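You operate a simulated robot arm through the tools that you are given. There is no shell and no other tool. Be economical: measure what you need, move in short steps, check, and stop when the job is done.

The job below is to be done with a simulated robot arm. You get a single attempt, and the scene is never put back.

## Task
Rinse the foam out of the grey knit, then press it out.
Fine: run the basin full to its line first and swish the knit there; tap shut, water left in; the knit stays in the shut press tray.

Only the result counts: the job must be done as asked and must still hold three seconds after the hand-in. Knocking over, shifting, dropping, spilling or breaking anything else fails it.

## Robot
A 6-joint arm with a two-finger gripper on a trunk, on a base that drives. Base frame: it is fixed to the floor where the robot stands at the start and does not move with it; the origin is under the middle of the robot, x ahead of it, y to its left, z up; the surface under the hand at the start is at about z = 741. Units: mm, rad, N and s.
Its first joint turns from -2.897 to 2.897 rad. Places, roughly: blue tee [-1500, -4500, 250]; checked shirt [1000, -1250, 250]; dotted blouse [-1750, -4500, 250]; floor of the press tray [800, 900, 900]; lever of the basin tap [1000, 100, 1200]; lever of the tub tap [1000, -300, 1200]; press lever [1000, 900, 1000]; press tray [800, 900, 900]; purple wool top [1000, -1000, 250]; striped tee [-1250, -4500, 250]; wash basin [800, 100, 800]. Payload 2.54 kg.
Tool frame: the origin (TCP) lies between the finger pads and is the grasp point; the fingertips stand 30 mm ahead of it; z points along the fingers, y is the line along which they close. The gripper opens to 116 mm. The gripper's body begins 95 mm behind the TCP.
Orientation is that of the tool frame in the base frame, as a unit quaternion [w, x, y, z]. With the fingers straight down and closing along the base's y, the tool's x points along the base's -x, its y along +y and its z along -z.

## Interface
- The arm moves only by the tool nudge_tool. Its argument "increments" is a list of rows, each an object (a shift or turn left out is 0, a gripper value left out holds the last) with "dp": the shift along the tool's x, y, z in units of 50 mm (1.0 is 50 mm), a list of three; "dr": the turn, a rotation vector about the tool's x, y, z in units of 8 degrees (1.0 is 8 degrees), a list of three. In form: [{"dp": [x, y, z], "dr": [ax, ay, az]}, ...]. A call has 1 to 8 rows; each row shifts and turns the commanded pose from where the row before left it, along the tool's axes as they then stand. "jaw" is the finger opening in m, from 0 to 0.116, set as the call begins (left out, the last holds). A call with a number of a shift or a turn outside -1 to 1 is refused whole. Rows are played at 5 a second. More than 50 mm and 0.15 rad between two rows, or a gripper value outside its range, and nothing of the call is played. Where a pose cannot be reached the arm comes as near as it can. A force on the tool above 90 N (or 10 N above the force at the start of the call, whichever is more), or a blocked arm, ends the call early, and 0.2 s more pass. Each finger travels about 72 mm/s and halts on what it meets, pressing with about 22 N; the grip force reading is that of the motor and also rises with nothing between the fingers. The clock runs only during rows and for 0.2 s after the last one: add rows that do not move to give the fingers time. The reply holds the time, the measured pose of the TCP, the force on the tool along the base axes, the opening and the grip force, in the units named above and with some noise, with the torque about the TCP (base axes, N m) and any sound that the robot's microphone picked up.
- Cameras (640 x 400 px; columns grow to the right, rows downward): "scene" is now at [-25.9, 157.1, 1430.7]; the picture's right is [0.07, -1.00, 0.00], its down [-0.44, -0.03, -0.90] and it looks along [0.90, 0.06, -0.44] (base axes); focal length 279 px, centre (320, 200). "wrist" rides on the gripper at [69, -15, -122] in the tool frame; the picture's right is [0.21, 0.98, 0.00], its down [-0.83, 0.18, -0.53] and it looks along [-0.52, 0.11, 0.85] (tool axes); focal length 251 px, centre (320, 200). There is no depth. A picture from a camera that has moved, and an enlarged one, comes with that camera's place and axes in the base frame and with its lens. The place of the scene camera against the robot may be out by one fixed shift of up to 12 mm in any direction.
- grab_frame(camera): a new picture of that camera. No time passes.
- steer(legs): drives the robot by 1 to 6 legs, each [ahead, left, turn to the left] in mm, mm and rad, along the robot's own axes; the way and the turn of a leg run together, so that a leg with both is an arc; at most 1500 mm and 3.142 rad a leg. The arm and the cameras ride along, it lands a little off, and it stops where it bumps. It gives what a move gives.
- turn_head(pan, tilt): turns the head with the scene camera to pan (to the left, within 2.094 rad either way) and tilt (down, from -0.506 to 1.204), counted from straight ahead of the robot. It gives what a move gives.
- enlarge(camera, box): a new picture of the part [left, top, right, bottom] of that camera's present view, enlarged. No time passes.
- job_done(): hands the job in; it is judged then, once.

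Work in short steps. Places have to be worked out from the pictures, the camera data and where the tool is seen: move nearer, look again, correct. Check each grasp and each placing, and mend what went wrong. You have 120 turns and 98 pictures in all, those below and enlarged ones among them. Open the gripper and draw the arm clear of the work before you hand the job in, unless the task says otherwise; then end with one line.

The tools are called after "Emit:" as a command line: name --argument value ..., lists and objects as JSON in quotes. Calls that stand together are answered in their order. nudge_tool: Moves the arm, as the interface text tells. Its arguments: {"type":"object","properties":{"increments":{"type":"array","items":{"type":"object","properties":{"dp":{"type":"array","items":{"type":"number"}},"dr":{"type":"array","items":{"type":"number"}}}}},"jaw":{"type":"number"}},"required":["increments"]} The other tools are called the same way: steer (legs) drives the base; turn_head (pan, tilt) turns the head that bears the scene camera; grab_frame (camera) takes a picture; enlarge (camera, box) takes an enlarged picture of a part of a camera's view; job_done () hands the job in.

At the start:

```text
time: 0.0
eef_pos: [673.4, -62.0, 1337.5]
tcp_rot: [0.0, 0.0, 1.0, 0.0]
contact_force: [0.6, -0.1, 0.3]
moment: [-0.02, -0.02, -0.03]
grip_width: 116.2
grasp_force: 0.1
robot x, y, heading: [-1.2, 0.1, 0.003]
head pan, tilt: [0.068, 0.456]
```

scene: 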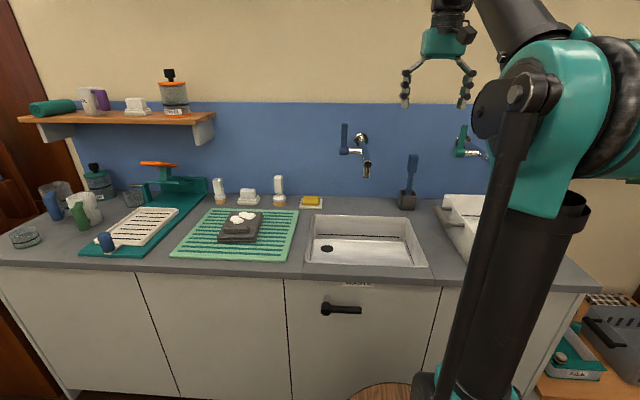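
wrist: 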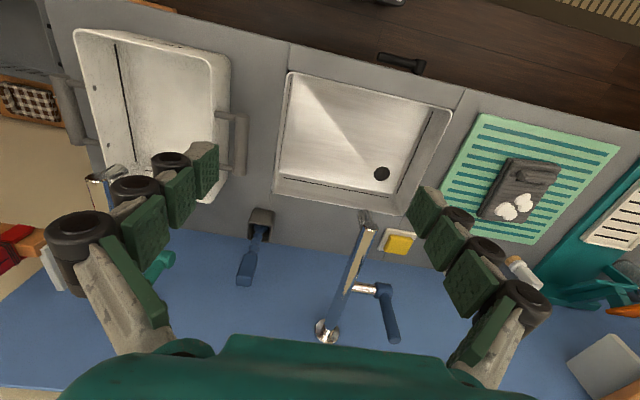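

The grey knit with foam lies on the green mat; basin and tap are ahead, and the press is to the left. I'll enlarge details first.

Emit:
enlarge --camera "scene" --box '[280, 110, 480, 300]'

Emit:
enlarge --camera "scene" --box '[70, 140, 310, 280]'

Emit:
enlarge --camera "wrist" --box '[220, 40, 480, 360]'

```text
2.11 times, centred on (380, 205) of scene
camera zoom: at [-25.9, 157.1, 1430.7], right [0.07, -1.0, 0.0], down [-0.44, -0.03, -0.9], along [0.9, 0.06, -0.44], focal length 586 px, centre (194, 190)
```

zoom: 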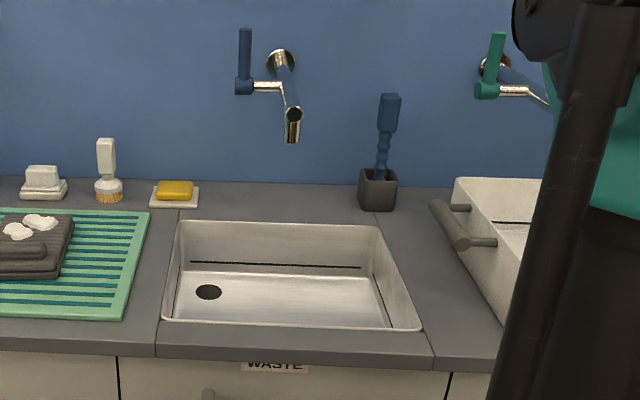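

```text
2.67 times, centred on (190, 210) of scene
camera zoom: at [-25.9, 157.1, 1430.7], right [0.07, -1.0, 0.0], down [-0.44, -0.03, -0.9], along [0.9, 0.06, -0.44], focal length 743 px, centre (667, 173)
```

zoom: 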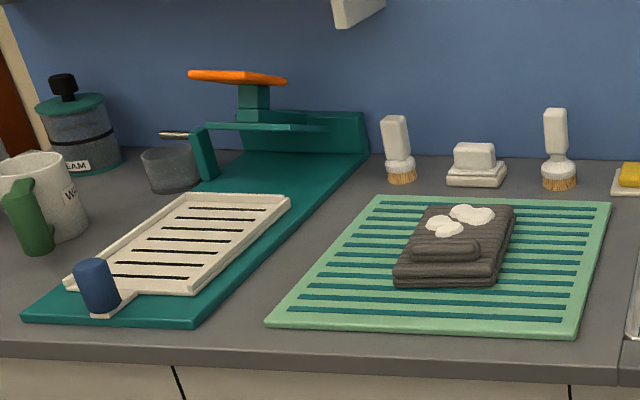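

```text
1.25 times, centred on (350, 200) of wrist
camera zoom: at [604.5, -77.4, 1459.4], right [-0.21, 0.98, 0.0], down [0.83, 0.18, 0.53], along [0.52, 0.11, -0.85], focal length 314 px, centre (282, 200)
```

zoom: 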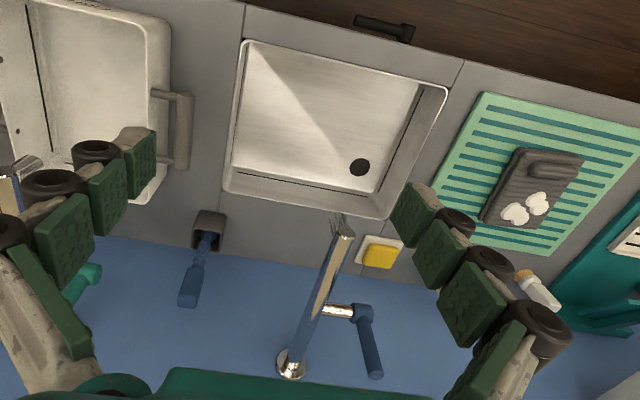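

Something labelled WASTE sits on the cabinet front; let me look at that and other objects closely.

Emit:
enlarge --camera "scene" --box '[300, 270, 400, 332]'

Emit:
enlarge --camera "wrist" --box '[260, 40, 460, 165]'

Emit:
enlarge --camera "scene" --box '[0, 60, 200, 260]'

Emit:
enlarge --camera "scene" --box '[120, 150, 220, 212]'

```text
6.40 times, centred on (350, 301) of scene
camera zoom: at [-25.9, 157.1, 1430.7], right [0.07, -1.0, 0.0], down [-0.44, -0.03, -0.9], along [0.9, 0.06, -0.44], focal length 1783 px, centre (128, -446)
```

zoom: 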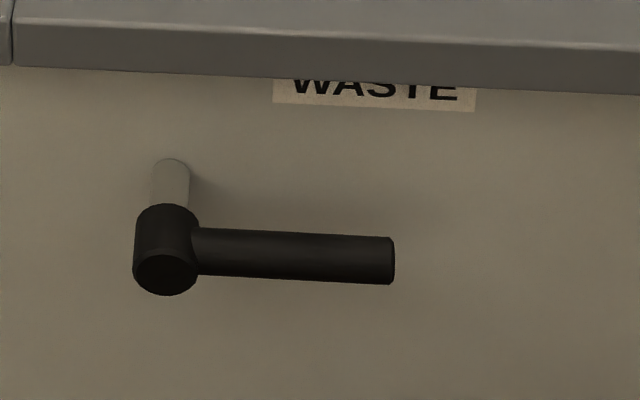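

```text
3.20 times, centred on (360, 102) of wrist
camera zoom: at [604.5, -77.4, 1459.4], right [-0.21, 0.98, 0.0], down [0.83, 0.18, 0.53], along [0.52, 0.11, -0.85], focal length 805 px, centre (192, 512)
```

zoom: 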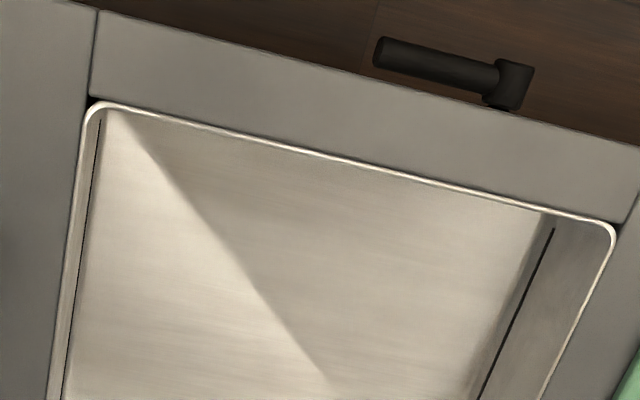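

```text
2.00 times, centred on (100, 160) of scene
camera zoom: at [-25.9, 157.1, 1430.7], right [0.07, -1.0, 0.0], down [-0.44, -0.03, -0.9], along [0.9, 0.06, -0.44], focal length 557 px, centre (760, 280)
```

zoom: 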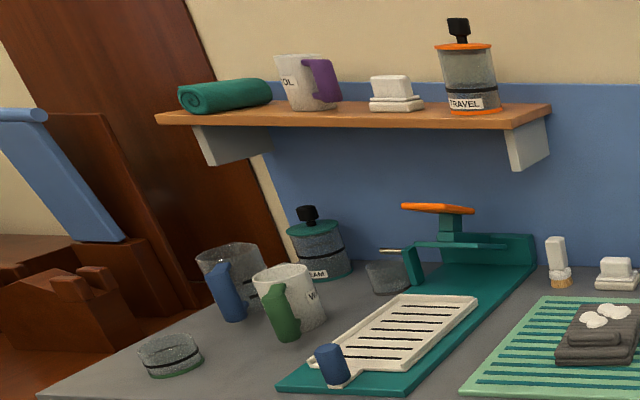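

```text
6.40 times, centred on (170, 181) of scene
camera zoom: at [-25.9, 157.1, 1430.7], right [0.07, -1.0, 0.0], down [-0.44, -0.03, -0.9], along [0.9, 0.06, -0.44], focal length 1783 px, centre (1280, 322)
```

zoom: 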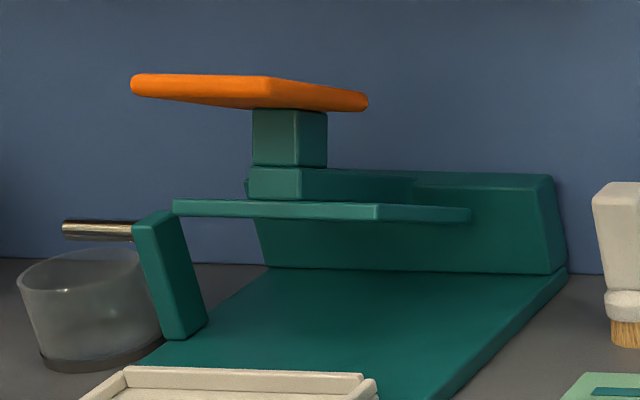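

Counter z≈860 by triangulation; basin spans x 670–1000, y −130–250. Now I look closely at the tap lever.

Emit:
enlarge --camera "scene" --box '[325, 115, 385, 185]'

Emit:
enlarge --camera "wrist" --box '[300, 200, 420, 350]'

```text
5.71 times, centred on (355, 150) of scene
camera zoom: at [-25.9, 157.1, 1430.7], right [0.07, -1.0, 0.0], down [-0.44, -0.03, -0.9], along [0.9, 0.06, -0.44], focal length 1592 px, centre (120, 486)
```

zoom: 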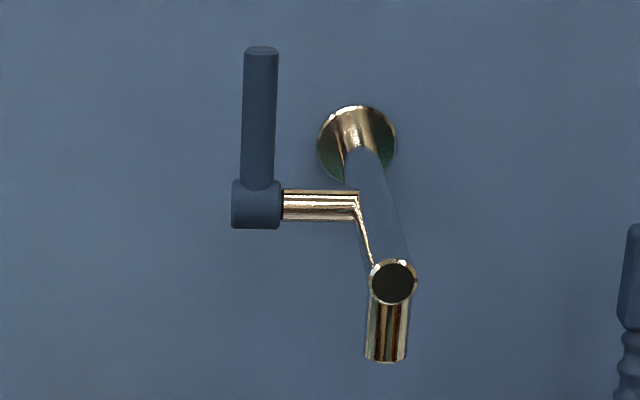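

```text
2.67 times, centred on (360, 275) of wrist
camera zoom: at [604.5, -77.4, 1459.4], right [-0.21, 0.98, 0.0], down [0.83, 0.18, 0.53], along [0.52, 0.11, -0.85], focal length 670 px, centre (213, 0)
```

zoom: 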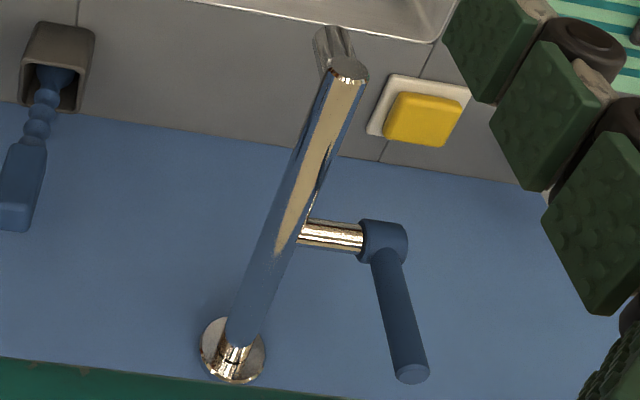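

Lever hub's axis runs along y; the lever probably pulls forward to open. I drive 200 mm nearer and look again for a second viewpoint.

Emit:
steer --legs '[[200, 0, 0]]'

Emit:
grab_frame --camera "scene"

Emit:
grab_frame --camera "wrist"

```text
time: 1.6
eef_pos: [875.4, -63.1, 1337.4]
tcp_rot: [0.0, 0.001, 1.0, 0.001]
contact_force: [-0.2, -0.2, 0.4]
moment: [0.0, 0.0, -0.02]
grip_width: 115.9
grasp_force: 0.1
robot x, y, heading: [199.6, -1.2, -0.001]
head pan, tilt: [0.068, 0.456]
```

```text
86 pictures are left
camera scene: at [175.5, 156.9, 1430.7], right [0.07, -1.0, 0.0], down [-0.44, -0.03, -0.9], along [0.9, 0.06, -0.44], focal length 279 px, centre (320, 200)
```

scene: 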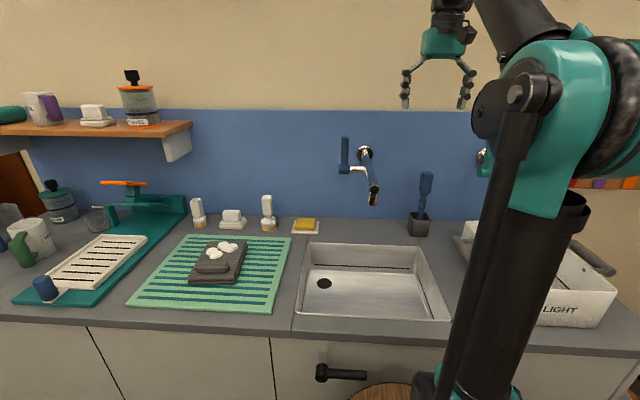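

```text
85 pictures are left
camera wrist: at [805.7, -78.1, 1459.4], right [-0.21, 0.98, 0.0], down [0.83, 0.18, 0.53], along [0.52, 0.11, -0.85], focal length 251 px, centre (320, 200)
```

wrist: 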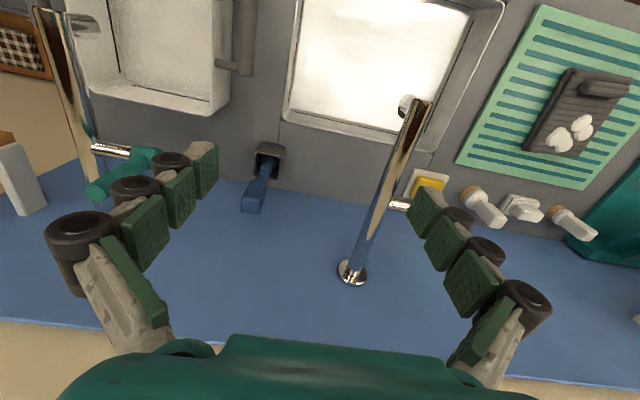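

Triangulation needs finer pixels; enlarge the tap and knit/basin from here.

Emit:
enlarge --camera "scene" --box '[320, 125, 400, 215]'

Emit:
enlarge --camera "scene" --box '[10, 170, 210, 310]'

```text
4.44 times, centred on (360, 170) of scene
camera zoom: at [175.5, 156.9, 1430.7], right [0.07, -1.0, 0.0], down [-0.44, -0.03, -0.9], along [0.9, 0.06, -0.44], focal length 1238 px, centre (142, 333)
```

zoom: 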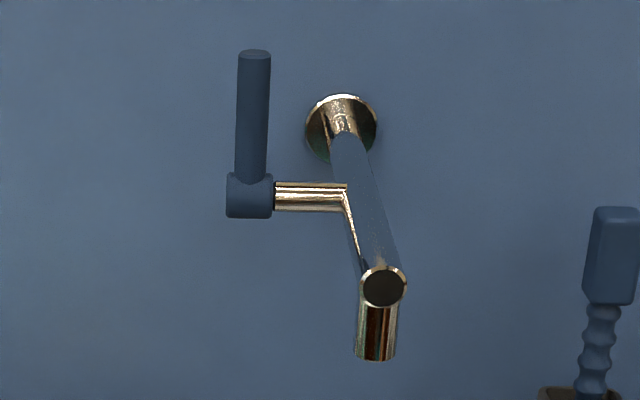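

```text
2.86 times, centred on (110, 240) of scene
camera zoom: at [175.5, 156.9, 1430.7], right [0.07, -1.0, 0.0], down [-0.44, -0.03, -0.9], along [0.9, 0.06, -0.44], focal length 796 px, centre (920, 86)
```

zoom: 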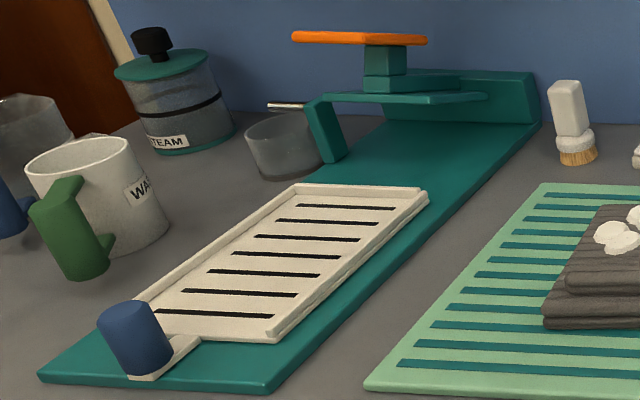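

Lever estimate: hub ≈(1000,138,1135), tip z≈1236. I move above it and start turning the gripper so the fingers close along x.

Emit:
nudge_tool --increments '[{"dp": [-0.4, 0.8, 0]}, {"dp": [-0.4, 0.8, 0]}, {"dp": [-0.4, 0.8, 0]}, {"dp": [-0.4, 0.8, 0]}, {"dp": [-0.4, 0.8, 0]}]'

Emit:
nudge_tool --increments '[{"dr": [0, 0, 1]}, {"dr": [0, 0, 1]}, {"dr": [0, 0, 1]}, {"dr": [0, 0, 1]}, {"dr": [0, 0, 1]}, {"dr": [0, 0, 1]}, {"dr": [0, 0, 1]}, {"dr": [0, 0, 1]}]'

Emit:
nudge_tool --increments '[{"dr": [0, 0, 1]}, {"dr": [0, 0, 1]}, {"dr": [0, 0, 1]}, {"dr": [0, 0, 0.25]}]' --jaw 0.08

Emit:
grab_frame --camera "wrist"

Emit:
grab_frame --camera "scene"

```text
time: 2.8
eef_pos: [973.5, 136.4, 1337.7]
tcp_rot: [0.001, 0.001, 1.0, -0.001]
contact_force: [-1.0, -1.2, 0.4]
moment: [0.05, -0.1, 0.0]
grip_width: 115.9
grasp_force: 0.0
robot x, y, heading: [200.0, -4.0, -0.002]
head pan, tilt: [0.068, 0.456]
```

```text
time: 4.6
eef_pos: [975.1, 136.6, 1336.8]
tcp_rot: [0.0, 0.532, 0.847, 0.0]
contact_force: [-0.2, 0.3, 0.3]
moment: [0.0, 0.02, -0.01]
grip_width: 115.7
grasp_force: 0.1
robot x, y, heading: [201.8, -0.8, 0.002]
head pan, tilt: [0.068, 0.456]
```

```text
time: 5.6
eef_pos: [975.1, 136.3, 1337.2]
tcp_rot: [0.0, 0.708, 0.706, 0.0]
contact_force: [0.5, 0.7, 0.2]
moment: [-0.05, 0.0, 0.0]
grip_width: 80.2
grasp_force: 0.0
robot x, y, heading: [202.2, 0.3, 0.0]
head pan, tilt: [0.068, 0.456]
```

```text
82 pictures are left
camera wrist: at [959.9, 206.3, 1459.5], right [0.98, 0.21, 0.0], down [0.18, -0.83, 0.53], along [0.11, -0.52, -0.85], focal length 251 px, centre (320, 200)
```

wrist: 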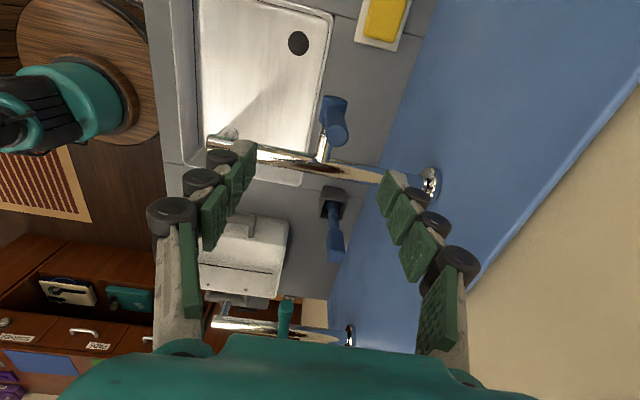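

```text
81 pictures are left
camera scene: at [175.5, 156.9, 1430.7], right [0.07, -1.0, 0.0], down [-0.44, -0.03, -0.9], along [0.9, 0.06, -0.44], focal length 279 px, centre (320, 200)
```

scene: 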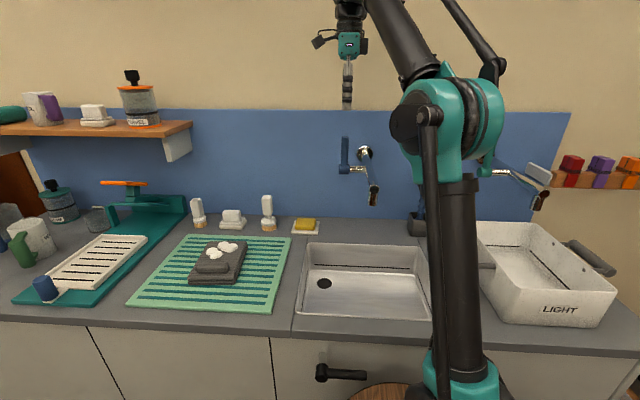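

Tip estimated at (994,138,1220). I shift +20 mm in x and descend about 80 mm, then check.

Emit:
nudge_tool --increments '[{"dp": [0, 0.4, 0]}, {"dp": [0, 0, 0.8]}, {"dp": [0, 0, 0.8]}]'

Emit:
grab_frame --camera "wrist"

Emit:
enlarge --camera "scene" --box '[300, 60, 420, 220]'

```text
time: 6.4
eef_pos: [993.8, 137.0, 1256.1]
tcp_rot: [0.0, 0.707, 0.707, 0.0]
contact_force: [-0.5, -0.4, -0.2]
moment: [0.0, 0.01, 0.0]
grip_width: 79.9
grasp_force: 0.1
robot x, y, heading: [201.0, 0.3, 0.002]
head pan, tilt: [0.068, 0.456]
```

```text
80 pictures are left
camera wrist: at [978.9, 205.8, 1378.3], right [0.98, 0.21, 0.0], down [0.18, -0.83, 0.53], along [0.11, -0.52, -0.85], focal length 251 px, centre (320, 200)
```

wrist: 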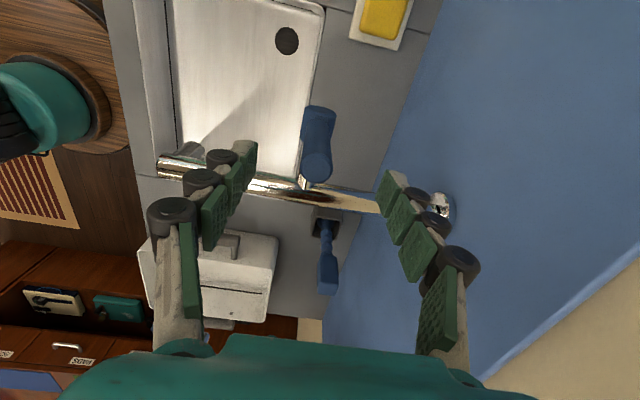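

```text
2.50 times, centred on (360, 140) of scene
camera zoom: at [175.5, 156.8, 1430.7], right [0.07, -1.0, 0.0], down [-0.44, -0.03, -0.9], along [0.9, 0.06, -0.44], focal length 696 px, centre (220, 350)
```

zoom: 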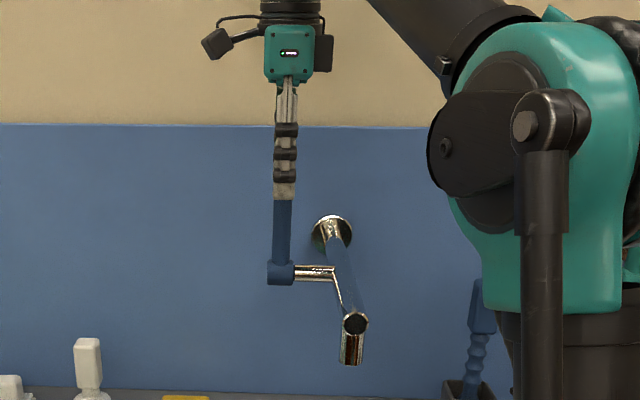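

Lever is centred between the fingers (tip ≈(990,137,1222), hub z≈1108). I lower 45 mm with jaw 50 mm, then pull toward −x about 60 mm.

Emit:
nudge_tool --increments '[{"dp": [0, -0.06, 0.45]}, {"dp": [0, 0, 0.45]}]' --jaw 0.05

Emit:
nudge_tool --increments '[{"dp": [0, -0.4, 0]}, {"dp": [0, -0.4, 0.1]}, {"dp": [0, -0.4, 0.2]}]'

Emit:
enlarge --camera "scene" --box '[260, 60, 460, 350]'

Emit:
grab_frame --camera "wrist"

```text
time: 7.0
eef_pos: [991.6, 137.7, 1211.3]
tcp_rot: [0.001, 0.708, 0.707, 0.0]
contact_force: [0.4, 0.3, 0.5]
moment: [0.01, -0.03, 0.01]
grip_width: 50.2
grasp_force: 0.1
robot x, y, heading: [200.5, 0.6, 0.001]
head pan, tilt: [0.068, 0.456]
```

```text
time: 7.8
eef_pos: [931.5, 136.3, 1197.3]
tcp_rot: [0.0, 0.707, 0.707, 0.0]
contact_force: [-0.9, -0.1, 4.5]
moment: [0.01, -0.19, 0.06]
grip_width: 51.4
grasp_force: 10.9
robot x, y, heading: [200.1, 0.7, 0.003]
head pan, tilt: [0.068, 0.456]
```

```text
1.38 times, centred on (360, 205) of scene
camera zoom: at [175.2, 156.9, 1430.7], right [0.07, -1.0, 0.0], down [-0.44, -0.03, -0.9], along [0.9, 0.06, -0.44], focal length 384 px, centre (265, 193)
```

zoom: 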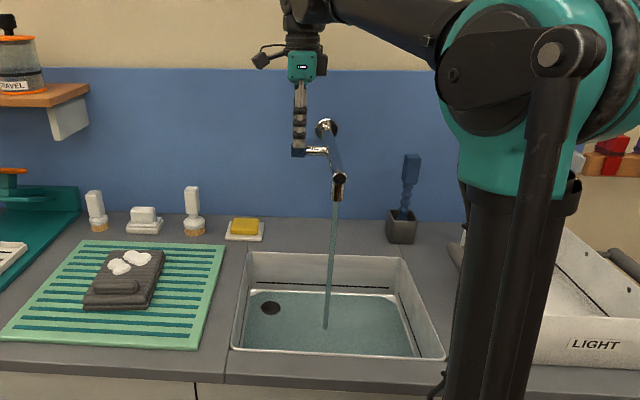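

```text
77 pictures are left
camera wrist: at [915.9, 206.4, 1319.9], right [0.98, 0.21, 0.0], down [0.18, -0.83, 0.53], along [0.11, -0.52, -0.85], focal length 251 px, centre (320, 200)
```

wrist: 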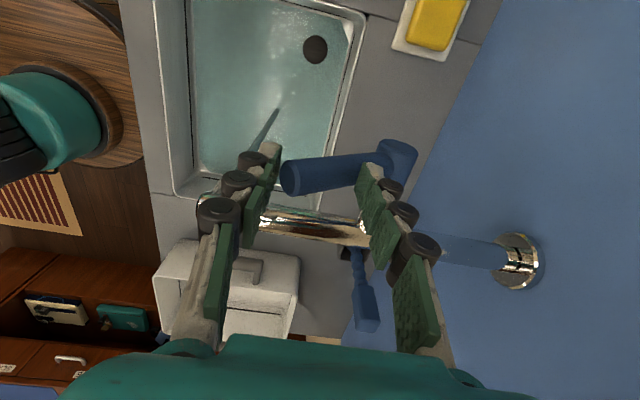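

Water runs and collects on the floor. I wait a short moment and check the level against the line.

Emit:
nudge_tool --increments '[{"dp": [0, 0, 0]}, {"dp": [0, 0, 0]}, {"dp": [0, 0, 0]}, {"dp": [0, 0, 0]}]'

Emit:
enlarge --camera "scene" --box '[280, 220, 460, 335]'

```text
time: 8.8
eef_pos: [931.0, 137.7, 1199.2]
tcp_rot: [-0.001, 0.707, 0.707, 0.0]
contact_force: [-2.9, 0.0, 0.2]
moment: [0.0, 0.06, -0.03]
grip_width: 51.9
grasp_force: 1.7
robot x, y, heading: [199.0, -2.5, 0.005]
head pan, tilt: [0.068, 0.456]
```

```text
3.48 times, centred on (370, 278) of scene
camera zoom: at [175.2, 157.0, 1430.7], right [0.07, -1.0, 0.0], down [-0.44, -0.03, -0.9], along [0.9, 0.06, -0.44], focal length 969 px, centre (146, -70)
```

zoom: 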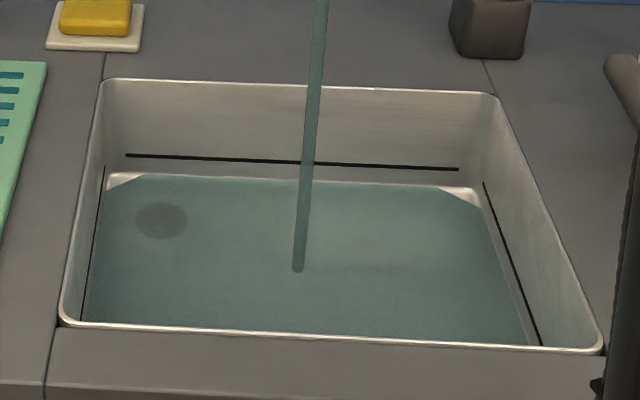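

The waste is shut and the level is rising toward the line. Wait a bit more.

Emit:
nudge_tool --increments '[{"dp": [0, 0, 0]}, {"dp": [0, 0, 0]}, {"dp": [0, 0, 0]}, {"dp": [0, 0, 0]}]'

Emit:
enlarge --camera "scene" --box '[280, 220, 460, 335]'

```text
time: 9.8
eef_pos: [931.8, 137.8, 1196.8]
tcp_rot: [0.0, 0.707, 0.707, 0.0]
contact_force: [-3.0, 1.2, 2.0]
moment: [0.03, 0.06, -0.02]
grip_width: 52.3
grasp_force: 2.0
robot x, y, heading: [201.0, 0.2, 0.002]
head pan, tilt: [0.068, 0.456]
```

```text
3.48 times, centred on (370, 278) of scene
camera zoom: at [175.3, 157.0, 1430.7], right [0.07, -1.0, 0.0], down [-0.44, -0.03, -0.9], along [0.9, 0.06, -0.44], focal length 969 px, centre (146, -70)
```

zoom: 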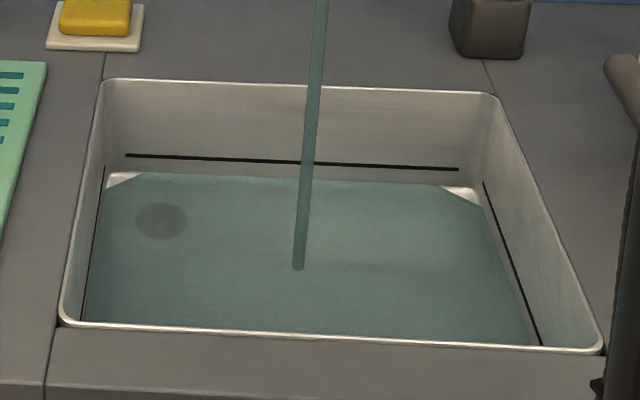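

Rising slowly; wait 1.8 s and compare.

Emit:
nudge_tool --increments '[{"dp": [0, 0, 0]}, {"dp": [0, 0, 0]}, {"dp": [0, 0, 0]}, {"dp": [0, 0, 0]}, {"dp": [0, 0, 0]}, {"dp": [0, 0, 0]}, {"dp": [0, 0, 0]}, {"dp": [0, 0, 0]}]'

Emit:
enlarge --camera "scene" --box '[280, 220, 460, 335]'

```text
time: 11.6
eef_pos: [931.7, 137.7, 1197.6]
tcp_rot: [0.0, 0.707, 0.707, 0.0]
contact_force: [-3.1, 1.8, 1.3]
moment: [0.03, 0.07, -0.07]
grip_width: 52.2
grasp_force: 1.1
robot x, y, heading: [204.0, -1.4, -0.0]
head pan, tilt: [0.068, 0.456]
```

```text
3.48 times, centred on (370, 278) of scene
camera zoom: at [175.3, 156.9, 1430.7], right [0.07, -1.0, 0.0], down [-0.44, -0.03, -0.9], along [0.9, 0.06, -0.44], focal length 969 px, centre (146, -70)
```

zoom: 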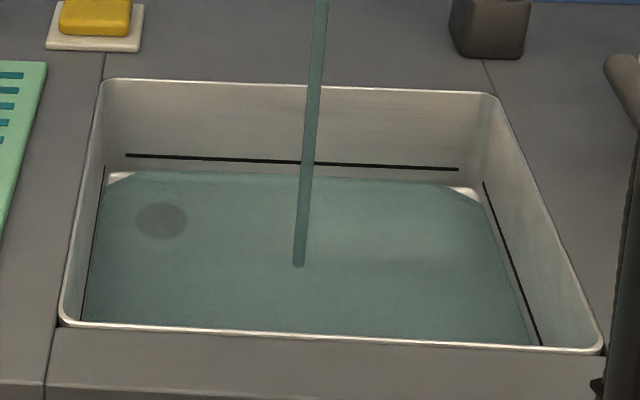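

About 1.3 px/s, roughly 14 px to go. Wait ~5.4 s then recheck.

Emit:
nudge_tool --increments '[{"dp": [0, 0, 0]}, {"dp": [0, 0, 0]}, {"dp": [0, 0, 0]}, {"dp": [0, 0, 0]}, {"dp": [0, 0, 0]}, {"dp": [0, 0, 0]}, {"dp": [0, 0, 0]}, {"dp": [0, 0, 0]}]'

Emit:
nudge_tool --increments '[{"dp": [0, 0, 0]}, {"dp": [0, 0, 0]}, {"dp": [0, 0, 0]}, {"dp": [0, 0, 0]}, {"dp": [0, 0, 0]}, {"dp": [0, 0, 0]}, {"dp": [0, 0, 0]}, {"dp": [0, 0, 0]}]'

Emit:
nudge_tool --increments '[{"dp": [0, 0, 0]}, {"dp": [0, 0, 0]}, {"dp": [0, 0, 0]}, {"dp": [0, 0, 0]}, {"dp": [0, 0, 0]}, {"dp": [0, 0, 0]}, {"dp": [0, 0, 0]}, {"dp": [0, 0, 0]}]'

Emit:
enlarge --camera "scene" --box '[280, 220, 460, 335]'

```text
time: 13.4
eef_pos: [932.1, 136.9, 1198.4]
tcp_rot: [-0.001, 0.707, 0.707, 0.001]
contact_force: [-2.8, 0.0, 1.6]
moment: [-0.01, 0.08, -0.02]
grip_width: 52.2
grasp_force: 1.7
robot x, y, heading: [201.5, 3.9, 0.002]
head pan, tilt: [0.068, 0.456]
```

```text
time: 15.2
eef_pos: [931.3, 137.5, 1196.5]
tcp_rot: [0.0, 0.707, 0.707, 0.0]
contact_force: [-3.1, 0.6, 1.8]
moment: [0.05, 0.09, -0.02]
grip_width: 52.0
grasp_force: 1.5
robot x, y, heading: [201.3, -1.8, 0.001]
head pan, tilt: [0.068, 0.456]
```

```text
time: 17.0
eef_pos: [932.5, 137.2, 1196.6]
tcp_rot: [0.0, 0.707, 0.707, 0.0]
contact_force: [-2.0, -0.2, 1.4]
moment: [-0.02, 0.09, 0.01]
grip_width: 51.9
grasp_force: 1.5
robot x, y, heading: [204.8, -0.2, 0.001]
head pan, tilt: [0.068, 0.456]
```

```text
3.48 times, centred on (370, 278) of scene
camera zoom: at [175.3, 156.9, 1430.7], right [0.07, -1.0, 0.0], down [-0.44, -0.03, -0.9], along [0.9, 0.06, -0.44], focal length 969 px, centre (146, -70)
```

zoom: 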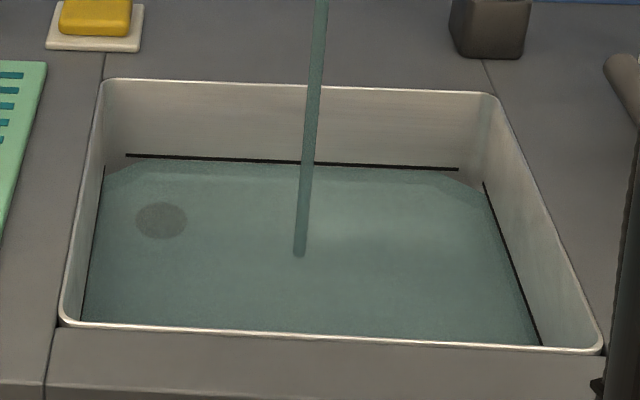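

Nearly at the line (≈4 px left). Wait 1.8 s more and check at higher zoom.

Emit:
nudge_tool --increments '[{"dp": [0, 0, 0]}, {"dp": [0, 0, 0]}, {"dp": [0, 0, 0]}, {"dp": [0, 0, 0]}, {"dp": [0, 0, 0]}, {"dp": [0, 0, 0]}, {"dp": [0, 0, 0]}, {"dp": [0, 0, 0]}]'

Emit:
enlarge --camera "scene" --box '[305, 240, 425, 315]'

```text
time: 18.8
eef_pos: [933.3, 137.1, 1197.8]
tcp_rot: [0.001, 0.707, 0.707, 0.0]
contact_force: [-3.0, 0.0, 0.6]
moment: [0.01, 0.05, 0.0]
grip_width: 52.3
grasp_force: 1.5
robot x, y, heading: [201.4, 0.4, 0.001]
head pan, tilt: [0.068, 0.456]
```

```text
5.33 times, centred on (365, 278) of scene
camera zoom: at [175.3, 156.9, 1430.7], right [0.07, -1.0, 0.0], down [-0.44, -0.03, -0.9], along [0.9, 0.06, -0.44], focal length 1486 px, centre (80, -213)
```

zoom: 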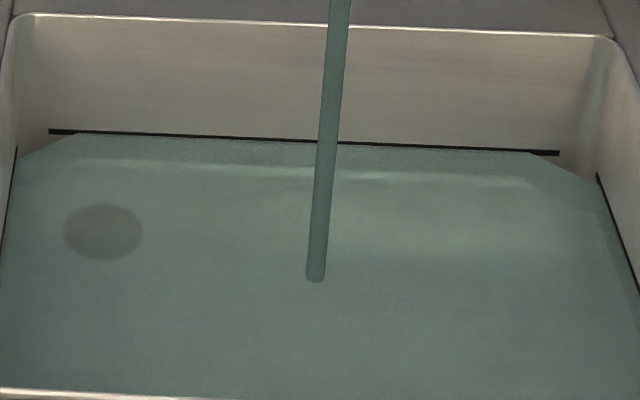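

Water is at the line. Shut the tap now by pushing the lever back upright.

Emit:
nudge_tool --increments '[{"dp": [0, 0.5, -0.2]}, {"dp": [0, 0.5, -0.1]}, {"dp": [0, 0.5, 0]}]'

Emit:
enlarge --camera "scene" --box '[280, 80, 480, 335]'

Emit:
grab_frame --camera "wrist"

```text
time: 19.6
eef_pos: [1008.6, 136.8, 1211.1]
tcp_rot: [0.001, 0.708, 0.706, 0.0]
contact_force: [-7.1, 0.3, -2.8]
moment: [-0.03, 0.03, -0.05]
grip_width: 53.5
grasp_force: 2.3
robot x, y, heading: [202.7, -2.4, -0.004]
head pan, tilt: [0.068, 0.456]
```

```text
1.57 times, centred on (380, 208) of scene
camera zoom: at [174.7, 157.0, 1430.7], right [0.07, -1.0, 0.0], down [-0.44, -0.03, -0.9], along [0.9, 0.06, -0.44], focal length 437 px, centre (226, 188)
```

zoom: 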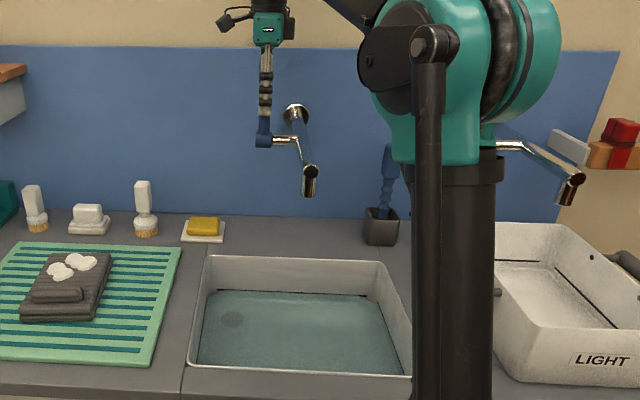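

```text
70 pictures are left
camera wrist: at [992.2, 205.4, 1334.3], right [0.98, 0.21, 0.0], down [0.18, -0.83, 0.53], along [0.12, -0.52, -0.85], focal length 251 px, centre (320, 200)
```

wrist: 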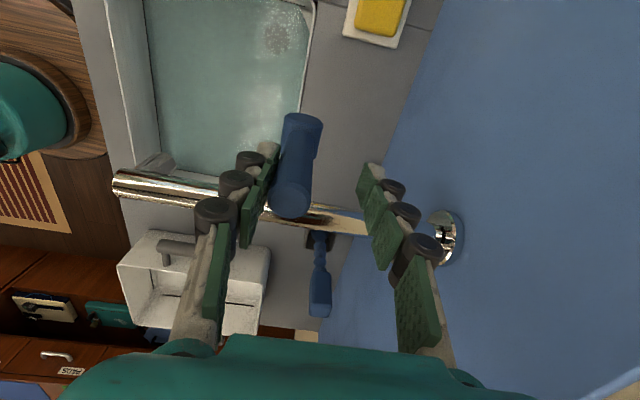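

The jet has stopped. I centre the fingers, raise clear, and check the level and lever.

Emit:
nudge_tool --increments '[{"dp": [0, -0.3, 0]}, {"dp": [0, 0, -0.8]}, {"dp": [0, 0, -0.8]}, {"dp": [0, 0, -0.8]}]'

Emit:
enlarge --camera "scene" --box '[305, 240, 425, 315]'

Emit:
enlarge --camera "scene" --box '[180, 110, 420, 310]'

```text
time: 20.6
eef_pos: [991.5, 136.9, 1333.6]
tcp_rot: [0.0, 0.708, 0.707, 0.0]
contact_force: [0.8, 0.1, 0.7]
moment: [0.0, -0.03, -0.02]
grip_width: 50.2
grasp_force: 0.1
robot x, y, heading: [200.8, 0.8, -0.001]
head pan, tilt: [0.068, 0.456]
```

```text
5.33 times, centred on (365, 278) of scene
camera zoom: at [175.4, 156.7, 1430.7], right [0.07, -1.0, 0.0], down [-0.44, -0.03, -0.9], along [0.9, 0.06, -0.44], focal length 1486 px, centre (80, -213)
```

zoom: 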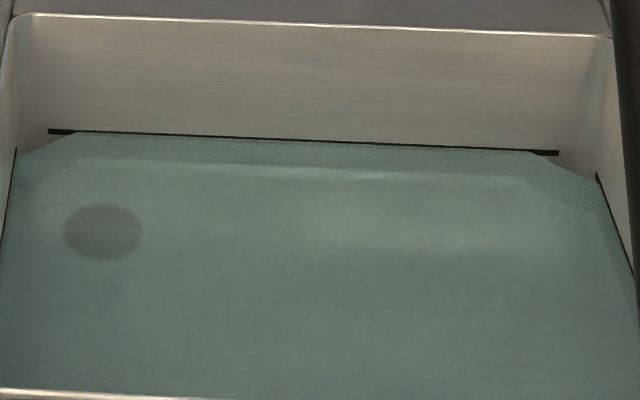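

```text
2.00 times, centred on (300, 210) of scene
camera zoom: at [175.4, 156.7, 1430.7], right [0.07, -1.0, 0.0], down [-0.44, -0.03, -0.9], along [0.9, 0.06, -0.44], focal length 557 px, centre (360, 180)
```

zoom: 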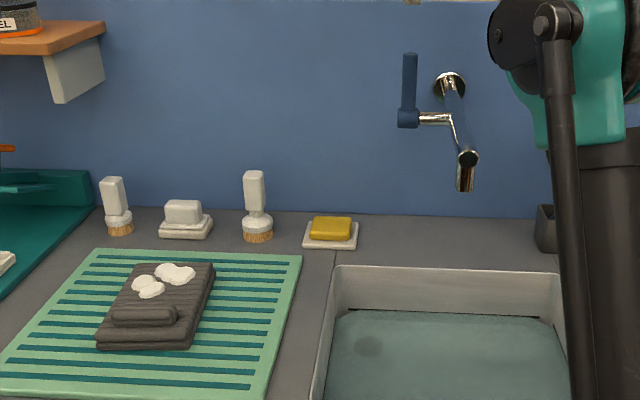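

Basin is full to its line and tap is shut. Knit lies about x 755–935, y 440–590, with a grip fold at ≈(786,507). I retract the hand 200 mm and strafe left 400 mm.

Emit:
nudge_tool --increments '[{"dp": [0, -0.8, 0]}, {"dp": [0, -0.8, 0]}, {"dp": [0, -0.8, 0]}, {"dp": [0, -0.8, 0]}, {"dp": [0, -0.8, 0]}]' --jaw 0.1

Emit:
steer --legs '[[0, 380, 0]]'

Emit:
grab_frame --camera "wrist"

Emit:
grab_frame --camera "scene"

```text
time: 21.8
eef_pos: [792.0, 138.4, 1330.9]
tcp_rot: [0.0, 0.708, 0.707, -0.001]
contact_force: [0.3, 1.5, -0.5]
moment: [-0.04, 0.11, 0.02]
grip_width: 99.8
grasp_force: 0.0
robot x, y, heading: [201.8, -2.6, 0.005]
head pan, tilt: [0.068, 0.456]
```

```text
time: 22.6
eef_pos: [791.8, 137.3, 1330.8]
tcp_rot: [0.001, 0.709, 0.705, 0.001]
contact_force: [-0.3, 0.0, 0.2]
moment: [0.01, -0.03, -0.03]
grip_width: 99.7
grasp_force: 0.1
robot x, y, heading: [198.9, 0.8, -0.005]
head pan, tilt: [0.068, 0.456]
stopped in leg 1: the robot was blocked; the commanded pose is now the measured one
```

```text
67 pictures are left
camera wrist: at [776.2, 206.5, 1453.7], right [0.98, 0.21, 0.0], down [0.18, -0.83, 0.53], along [0.11, -0.52, -0.85], focal length 251 px, centre (320, 200)
```

wrist: 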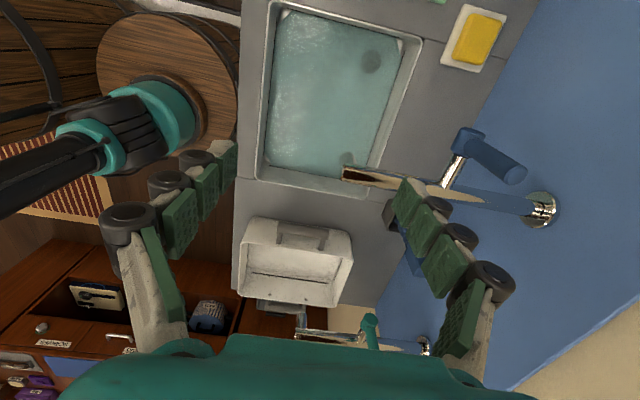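

```text
66 pictures are left
camera scene: at [175.7, 159.2, 1430.7], right [0.06, -1.0, 0.0], down [-0.44, -0.03, -0.9], along [0.9, 0.06, -0.44], focal length 279 px, centre (320, 200)
```

scene: 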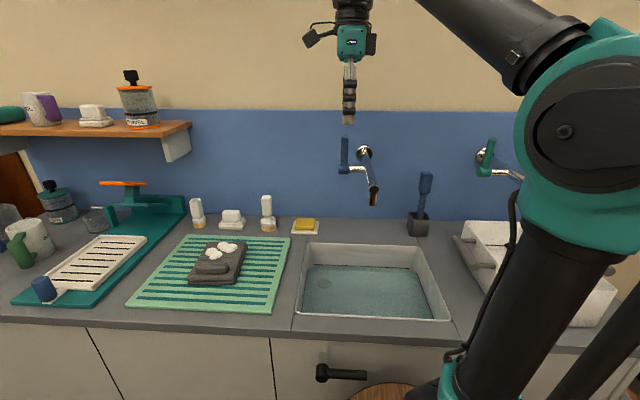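

The strafe was blocked by something. I turn the head left and down to see what.

Emit:
turn_head --pan 1.2 --tilt 0.9

Emit:
grab_frame --camera "scene"

```text
time: 23.9
eef_pos: [791.8, 138.3, 1333.0]
tcp_rot: [0.001, 0.709, 0.705, 0.0]
contact_force: [0.8, 0.1, -1.1]
moment: [-0.03, -0.02, 0.02]
grip_width: 100.0
grasp_force: 0.1
robot x, y, heading: [198.1, 1.8, -0.006]
head pan, tilt: [1.201, 0.901]
```

```text
65 pictures are left
camera scene: at [111.7, 223.7, 1392.8], right [0.93, -0.37, 0.0], down [-0.29, -0.73, -0.62], along [0.23, 0.58, -0.78], focal length 279 px, centre (320, 200)
```

scene: 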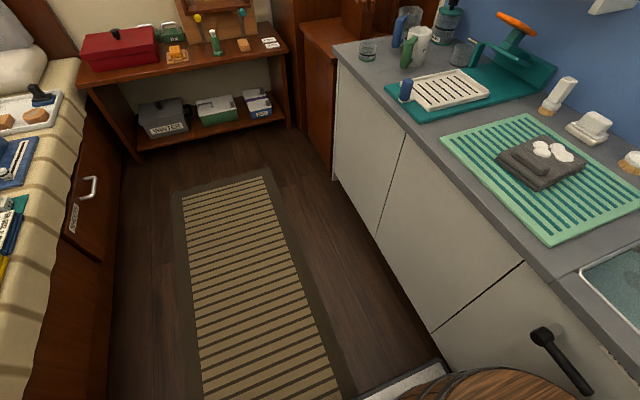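

A round wooden thing stands near the robot's front. I tilt down to see it fully.

Emit:
turn_head --pan 0.7 --tilt 1.2

Emit:
grab_frame --camera "scene"

```text
time: 24.9
eef_pos: [790.8, 137.4, 1333.2]
tcp_rot: [0.0, 0.709, 0.706, 0.0]
contact_force: [0.0, 0.5, -0.2]
moment: [-0.01, 0.0, -0.02]
grip_width: 99.9
grasp_force: 0.0
robot x, y, heading: [201.6, 2.2, -0.002]
head pan, tilt: [0.7, 1.201]
```

```text
64 pictures are left
camera scene: at [127.0, 189.3, 1373.0], right [0.64, -0.77, 0.0], down [-0.72, -0.6, -0.36], along [0.28, 0.23, -0.93], focal length 279 px, centre (320, 200)
```

scene: 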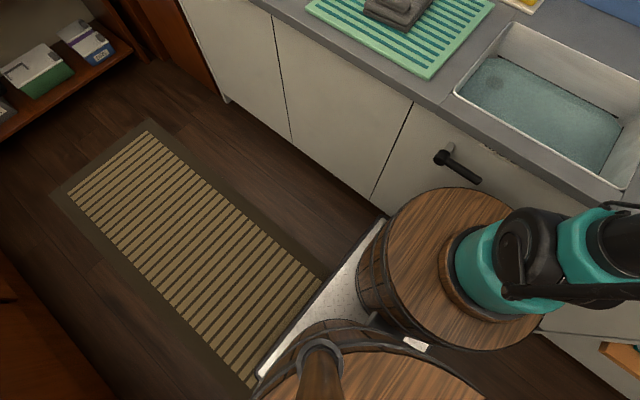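

The robot's own platform front seems to be right against the cabinet. I back off 60 mm and strafe left again.

Emit:
steer --legs '[[-70, 0, 0], [0, 380, 0]]'

Emit:
turn_head --pan 0.3 --tilt 0.6

Emit:
grab_frame --camera "scene"

```text
time: 27.9
eef_pos: [723.6, 520.9, 1330.7]
tcp_rot: [0.001, 0.709, 0.705, 0.0]
contact_force: [0.3, -0.1, 0.4]
moment: [-0.06, 0.02, 0.01]
grip_width: 100.0
grasp_force: 0.0
robot x, y, heading: [136.2, 384.0, -0.007]
head pan, tilt: [0.7, 1.201]
```

```text
time: 28.9
eef_pos: [723.2, 520.2, 1331.6]
tcp_rot: [0.0, 0.709, 0.705, 0.0]
contact_force: [-1.2, 1.3, 0.5]
moment: [0.02, -0.02, 0.03]
grip_width: 99.8
grasp_force: 0.1
robot x, y, heading: [129.0, 387.5, -0.0]
head pan, tilt: [0.3, 0.6]
```

```text
63 pictures are left
camera scene: at [100.8, 563.5, 1417.5], right [0.29, -0.96, 0.0], down [-0.54, -0.16, -0.82], along [0.79, 0.24, -0.57], focal length 279 px, centre (320, 200)
```

scene: 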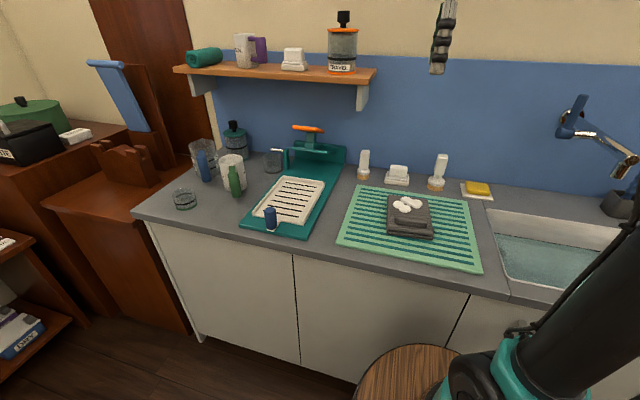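

Strafed. Now move over the fold at ≈(786,507) and lower to z≈1050 for a wrist look.

Emit:
nudge_tool --increments '[{"dp": [-0.05, 0.2, 0.9]}, {"dp": [-0.05, 0.2, 0.9]}, {"dp": [-0.05, 0.2, 0.9]}, {"dp": [-0.05, 0.2, 0.9]}, {"dp": [-0.05, 0.2, 0.9]}, {"dp": [-0.05, 0.2, 0.9]}]'

Emit:
grab_frame --camera "wrist"

Emit:
enlarge --camera "scene" --box '[320, 100, 500, 280]'

```text
time: 30.3
eef_pos: [782.4, 506.3, 1060.6]
tcp_rot: [0.0, 0.709, 0.705, 0.0]
contact_force: [-0.1, -0.3, 0.0]
moment: [-0.02, 0.0, 0.01]
grip_width: 99.7
grasp_force: 0.1
robot x, y, heading: [132.3, 387.0, -0.002]
head pan, tilt: [0.3, 0.6]
```

```text
62 pictures are left
camera wrist: at [767.7, 576.2, 1182.9], right [0.98, 0.21, 0.0], down [0.18, -0.83, 0.53], along [0.11, -0.52, -0.85], focal length 251 px, centre (320, 200)
```

wrist: 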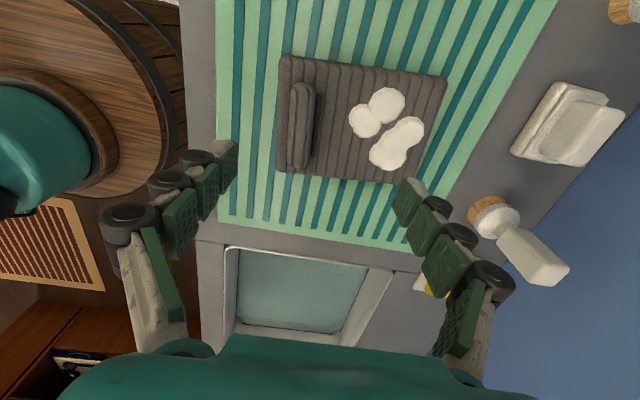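

```text
2.22 times, centred on (410, 190) of scene
camera zoom: at [100.7, 563.5, 1417.6], right [0.29, -0.96, 0.0], down [-0.54, -0.16, -0.83], along [0.79, 0.24, -0.56], focal length 619 px, centre (120, 222)
```

zoom: 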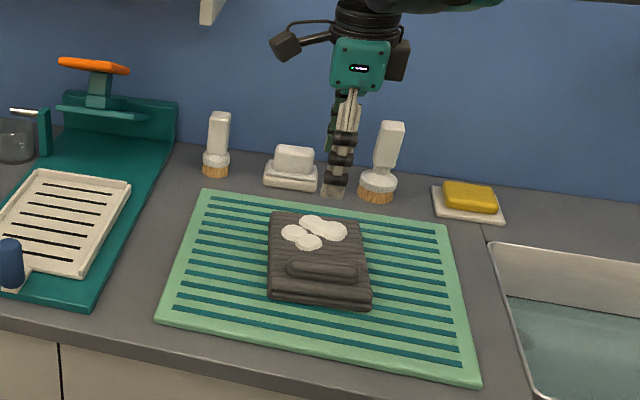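

Fold is at ≈(764,497), yawed ≈+0.1 rad. I align and lower to z≈945.

Emit:
nudge_tool --increments '[{"dp": [-0.18, -0.36, 0.3], "dr": [0, 0, -0.7]}, {"dp": [0, 0, 0.7]}, {"dp": [0, 0, 0.7]}, {"dp": [0, 0, 0.6]}]' --jaw 0.075

Emit:
grab_frame --camera "wrist"

Emit:
enlarge --camera "scene" --box '[360, 140, 480, 250]'

```text
time: 31.3
eef_pos: [765.6, 497.6, 944.8]
tcp_rot: [0.0, 0.674, 0.739, 0.0]
contact_force: [-1.1, -0.1, 0.1]
moment: [0.02, -0.03, -0.02]
grip_width: 75.1
grasp_force: 0.0
robot x, y, heading: [135.1, 383.1, -0.003]
head pan, tilt: [0.3, 0.6]
```

```text
60 pictures are left
camera wrist: at [743.8, 564.7, 1067.6], right [0.95, 0.3, 0.0], down [0.26, -0.81, 0.53], along [0.16, -0.51, -0.85], focal length 251 px, centre (320, 200)
```

wrist: 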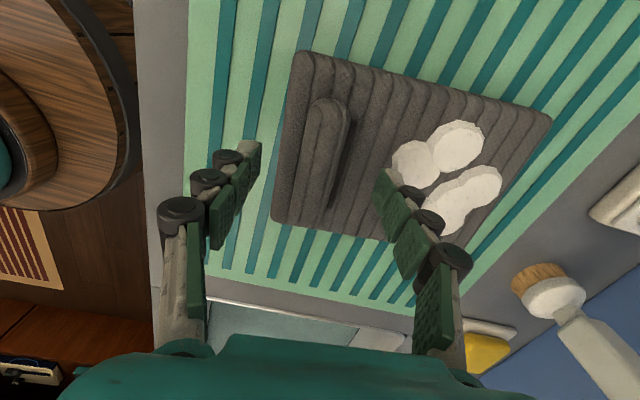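

```text
3.64 times, centred on (420, 195) of scene
camera zoom: at [100.8, 563.5, 1417.6], right [0.29, -0.96, 0.0], down [-0.54, -0.16, -0.83], along [0.79, 0.24, -0.56], focal length 1013 px, centre (-44, 218)
```

zoom: 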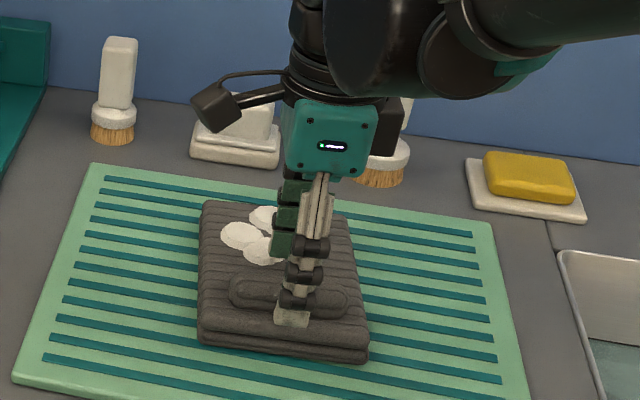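

Fold is between the fingers. Lower ~27 mm and close.

Emit:
nudge_tool --increments '[{"dp": [0.08, 0.03, 0.25]}, {"dp": [0, 0, 0.25]}]'

Emit:
nudge_tool --increments '[{"dp": [0, 0, 0]}, {"dp": [0, 0, 0]}, {"dp": [0, 0, 0]}, {"dp": [0, 0, 0]}]' --jaw 0.0

Emit:
grab_frame --camera "wrist"

```text
time: 31.9
eef_pos: [768.2, 501.0, 920.6]
tcp_rot: [0.0, 0.674, 0.738, 0.001]
contact_force: [7.6, -0.2, 19.8]
moment: [0.09, -1.07, -0.01]
grip_width: 89.8
grasp_force: 9.5
robot x, y, heading: [133.6, 387.3, -0.004]
head pan, tilt: [0.3, 0.6]
```

```text
time: 32.9
eef_pos: [766.0, 500.7, 921.2]
tcp_rot: [-0.001, 0.674, 0.739, 0.0]
contact_force: [12.6, 1.9, 31.4]
moment: [0.06, -1.0, -0.05]
grip_width: 79.4
grasp_force: 21.6
robot x, y, heading: [130.7, 387.1, -0.008]
head pan, tilt: [0.3, 0.6]
```

```text
58 pictures are left
camera wrist: at [744.8, 568.7, 1043.6], right [0.95, 0.3, 0.0], down [0.26, -0.81, 0.53], along [0.16, -0.51, -0.85], focal length 251 px, centre (320, 200)
```

wrist: 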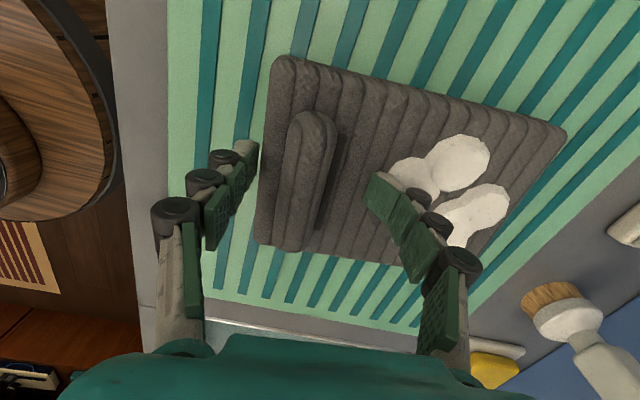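

The right finger pressed on the knit's top while the left dropped in front. I raise 40 mm with open jaw, then come down with a narrower 55 mm opening.

Emit:
nudge_tool --increments '[{"dp": [0, 0, -0.4]}, {"dp": [-0.05, -0.1, -0.4]}, {"dp": [0, 0, 0]}, {"dp": [0, 0, 0]}]' --jaw 0.05

Emit:
grab_frame --camera "wrist"

Emit:
enlarge --camera "scene" --box '[370, 150, 460, 250]'

```text
time: 33.9
eef_pos: [761.2, 499.3, 961.7]
tcp_rot: [0.0, 0.674, 0.739, 0.0]
contact_force: [-1.1, 0.1, 0.2]
moment: [0.04, 0.0, 0.02]
grip_width: 49.8
grasp_force: 0.1
robot x, y, heading: [133.3, 385.4, -0.003]
head pan, tilt: [0.3, 0.6]
```

```text
57 pictures are left
camera wrist: at [739.5, 566.2, 1083.7], right [0.95, 0.3, 0.0], down [0.26, -0.81, 0.53], along [0.16, -0.51, -0.85], focal length 251 px, centre (320, 200)
```

wrist: 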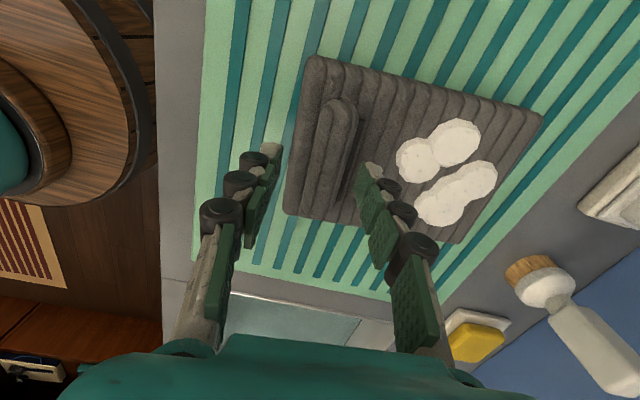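

```text
4.00 times, centred on (415, 200) of scene
camera zoom: at [100.8, 563.5, 1417.6], right [0.29, -0.96, 0.0], down [-0.54, -0.16, -0.83], along [0.79, 0.24, -0.56], focal length 1114 px, centre (-60, 200)
```

zoom: 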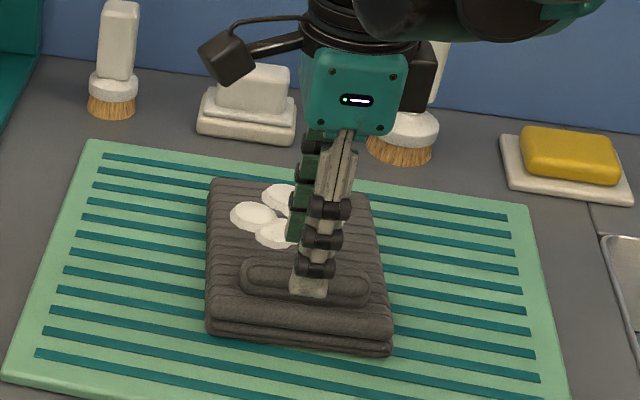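

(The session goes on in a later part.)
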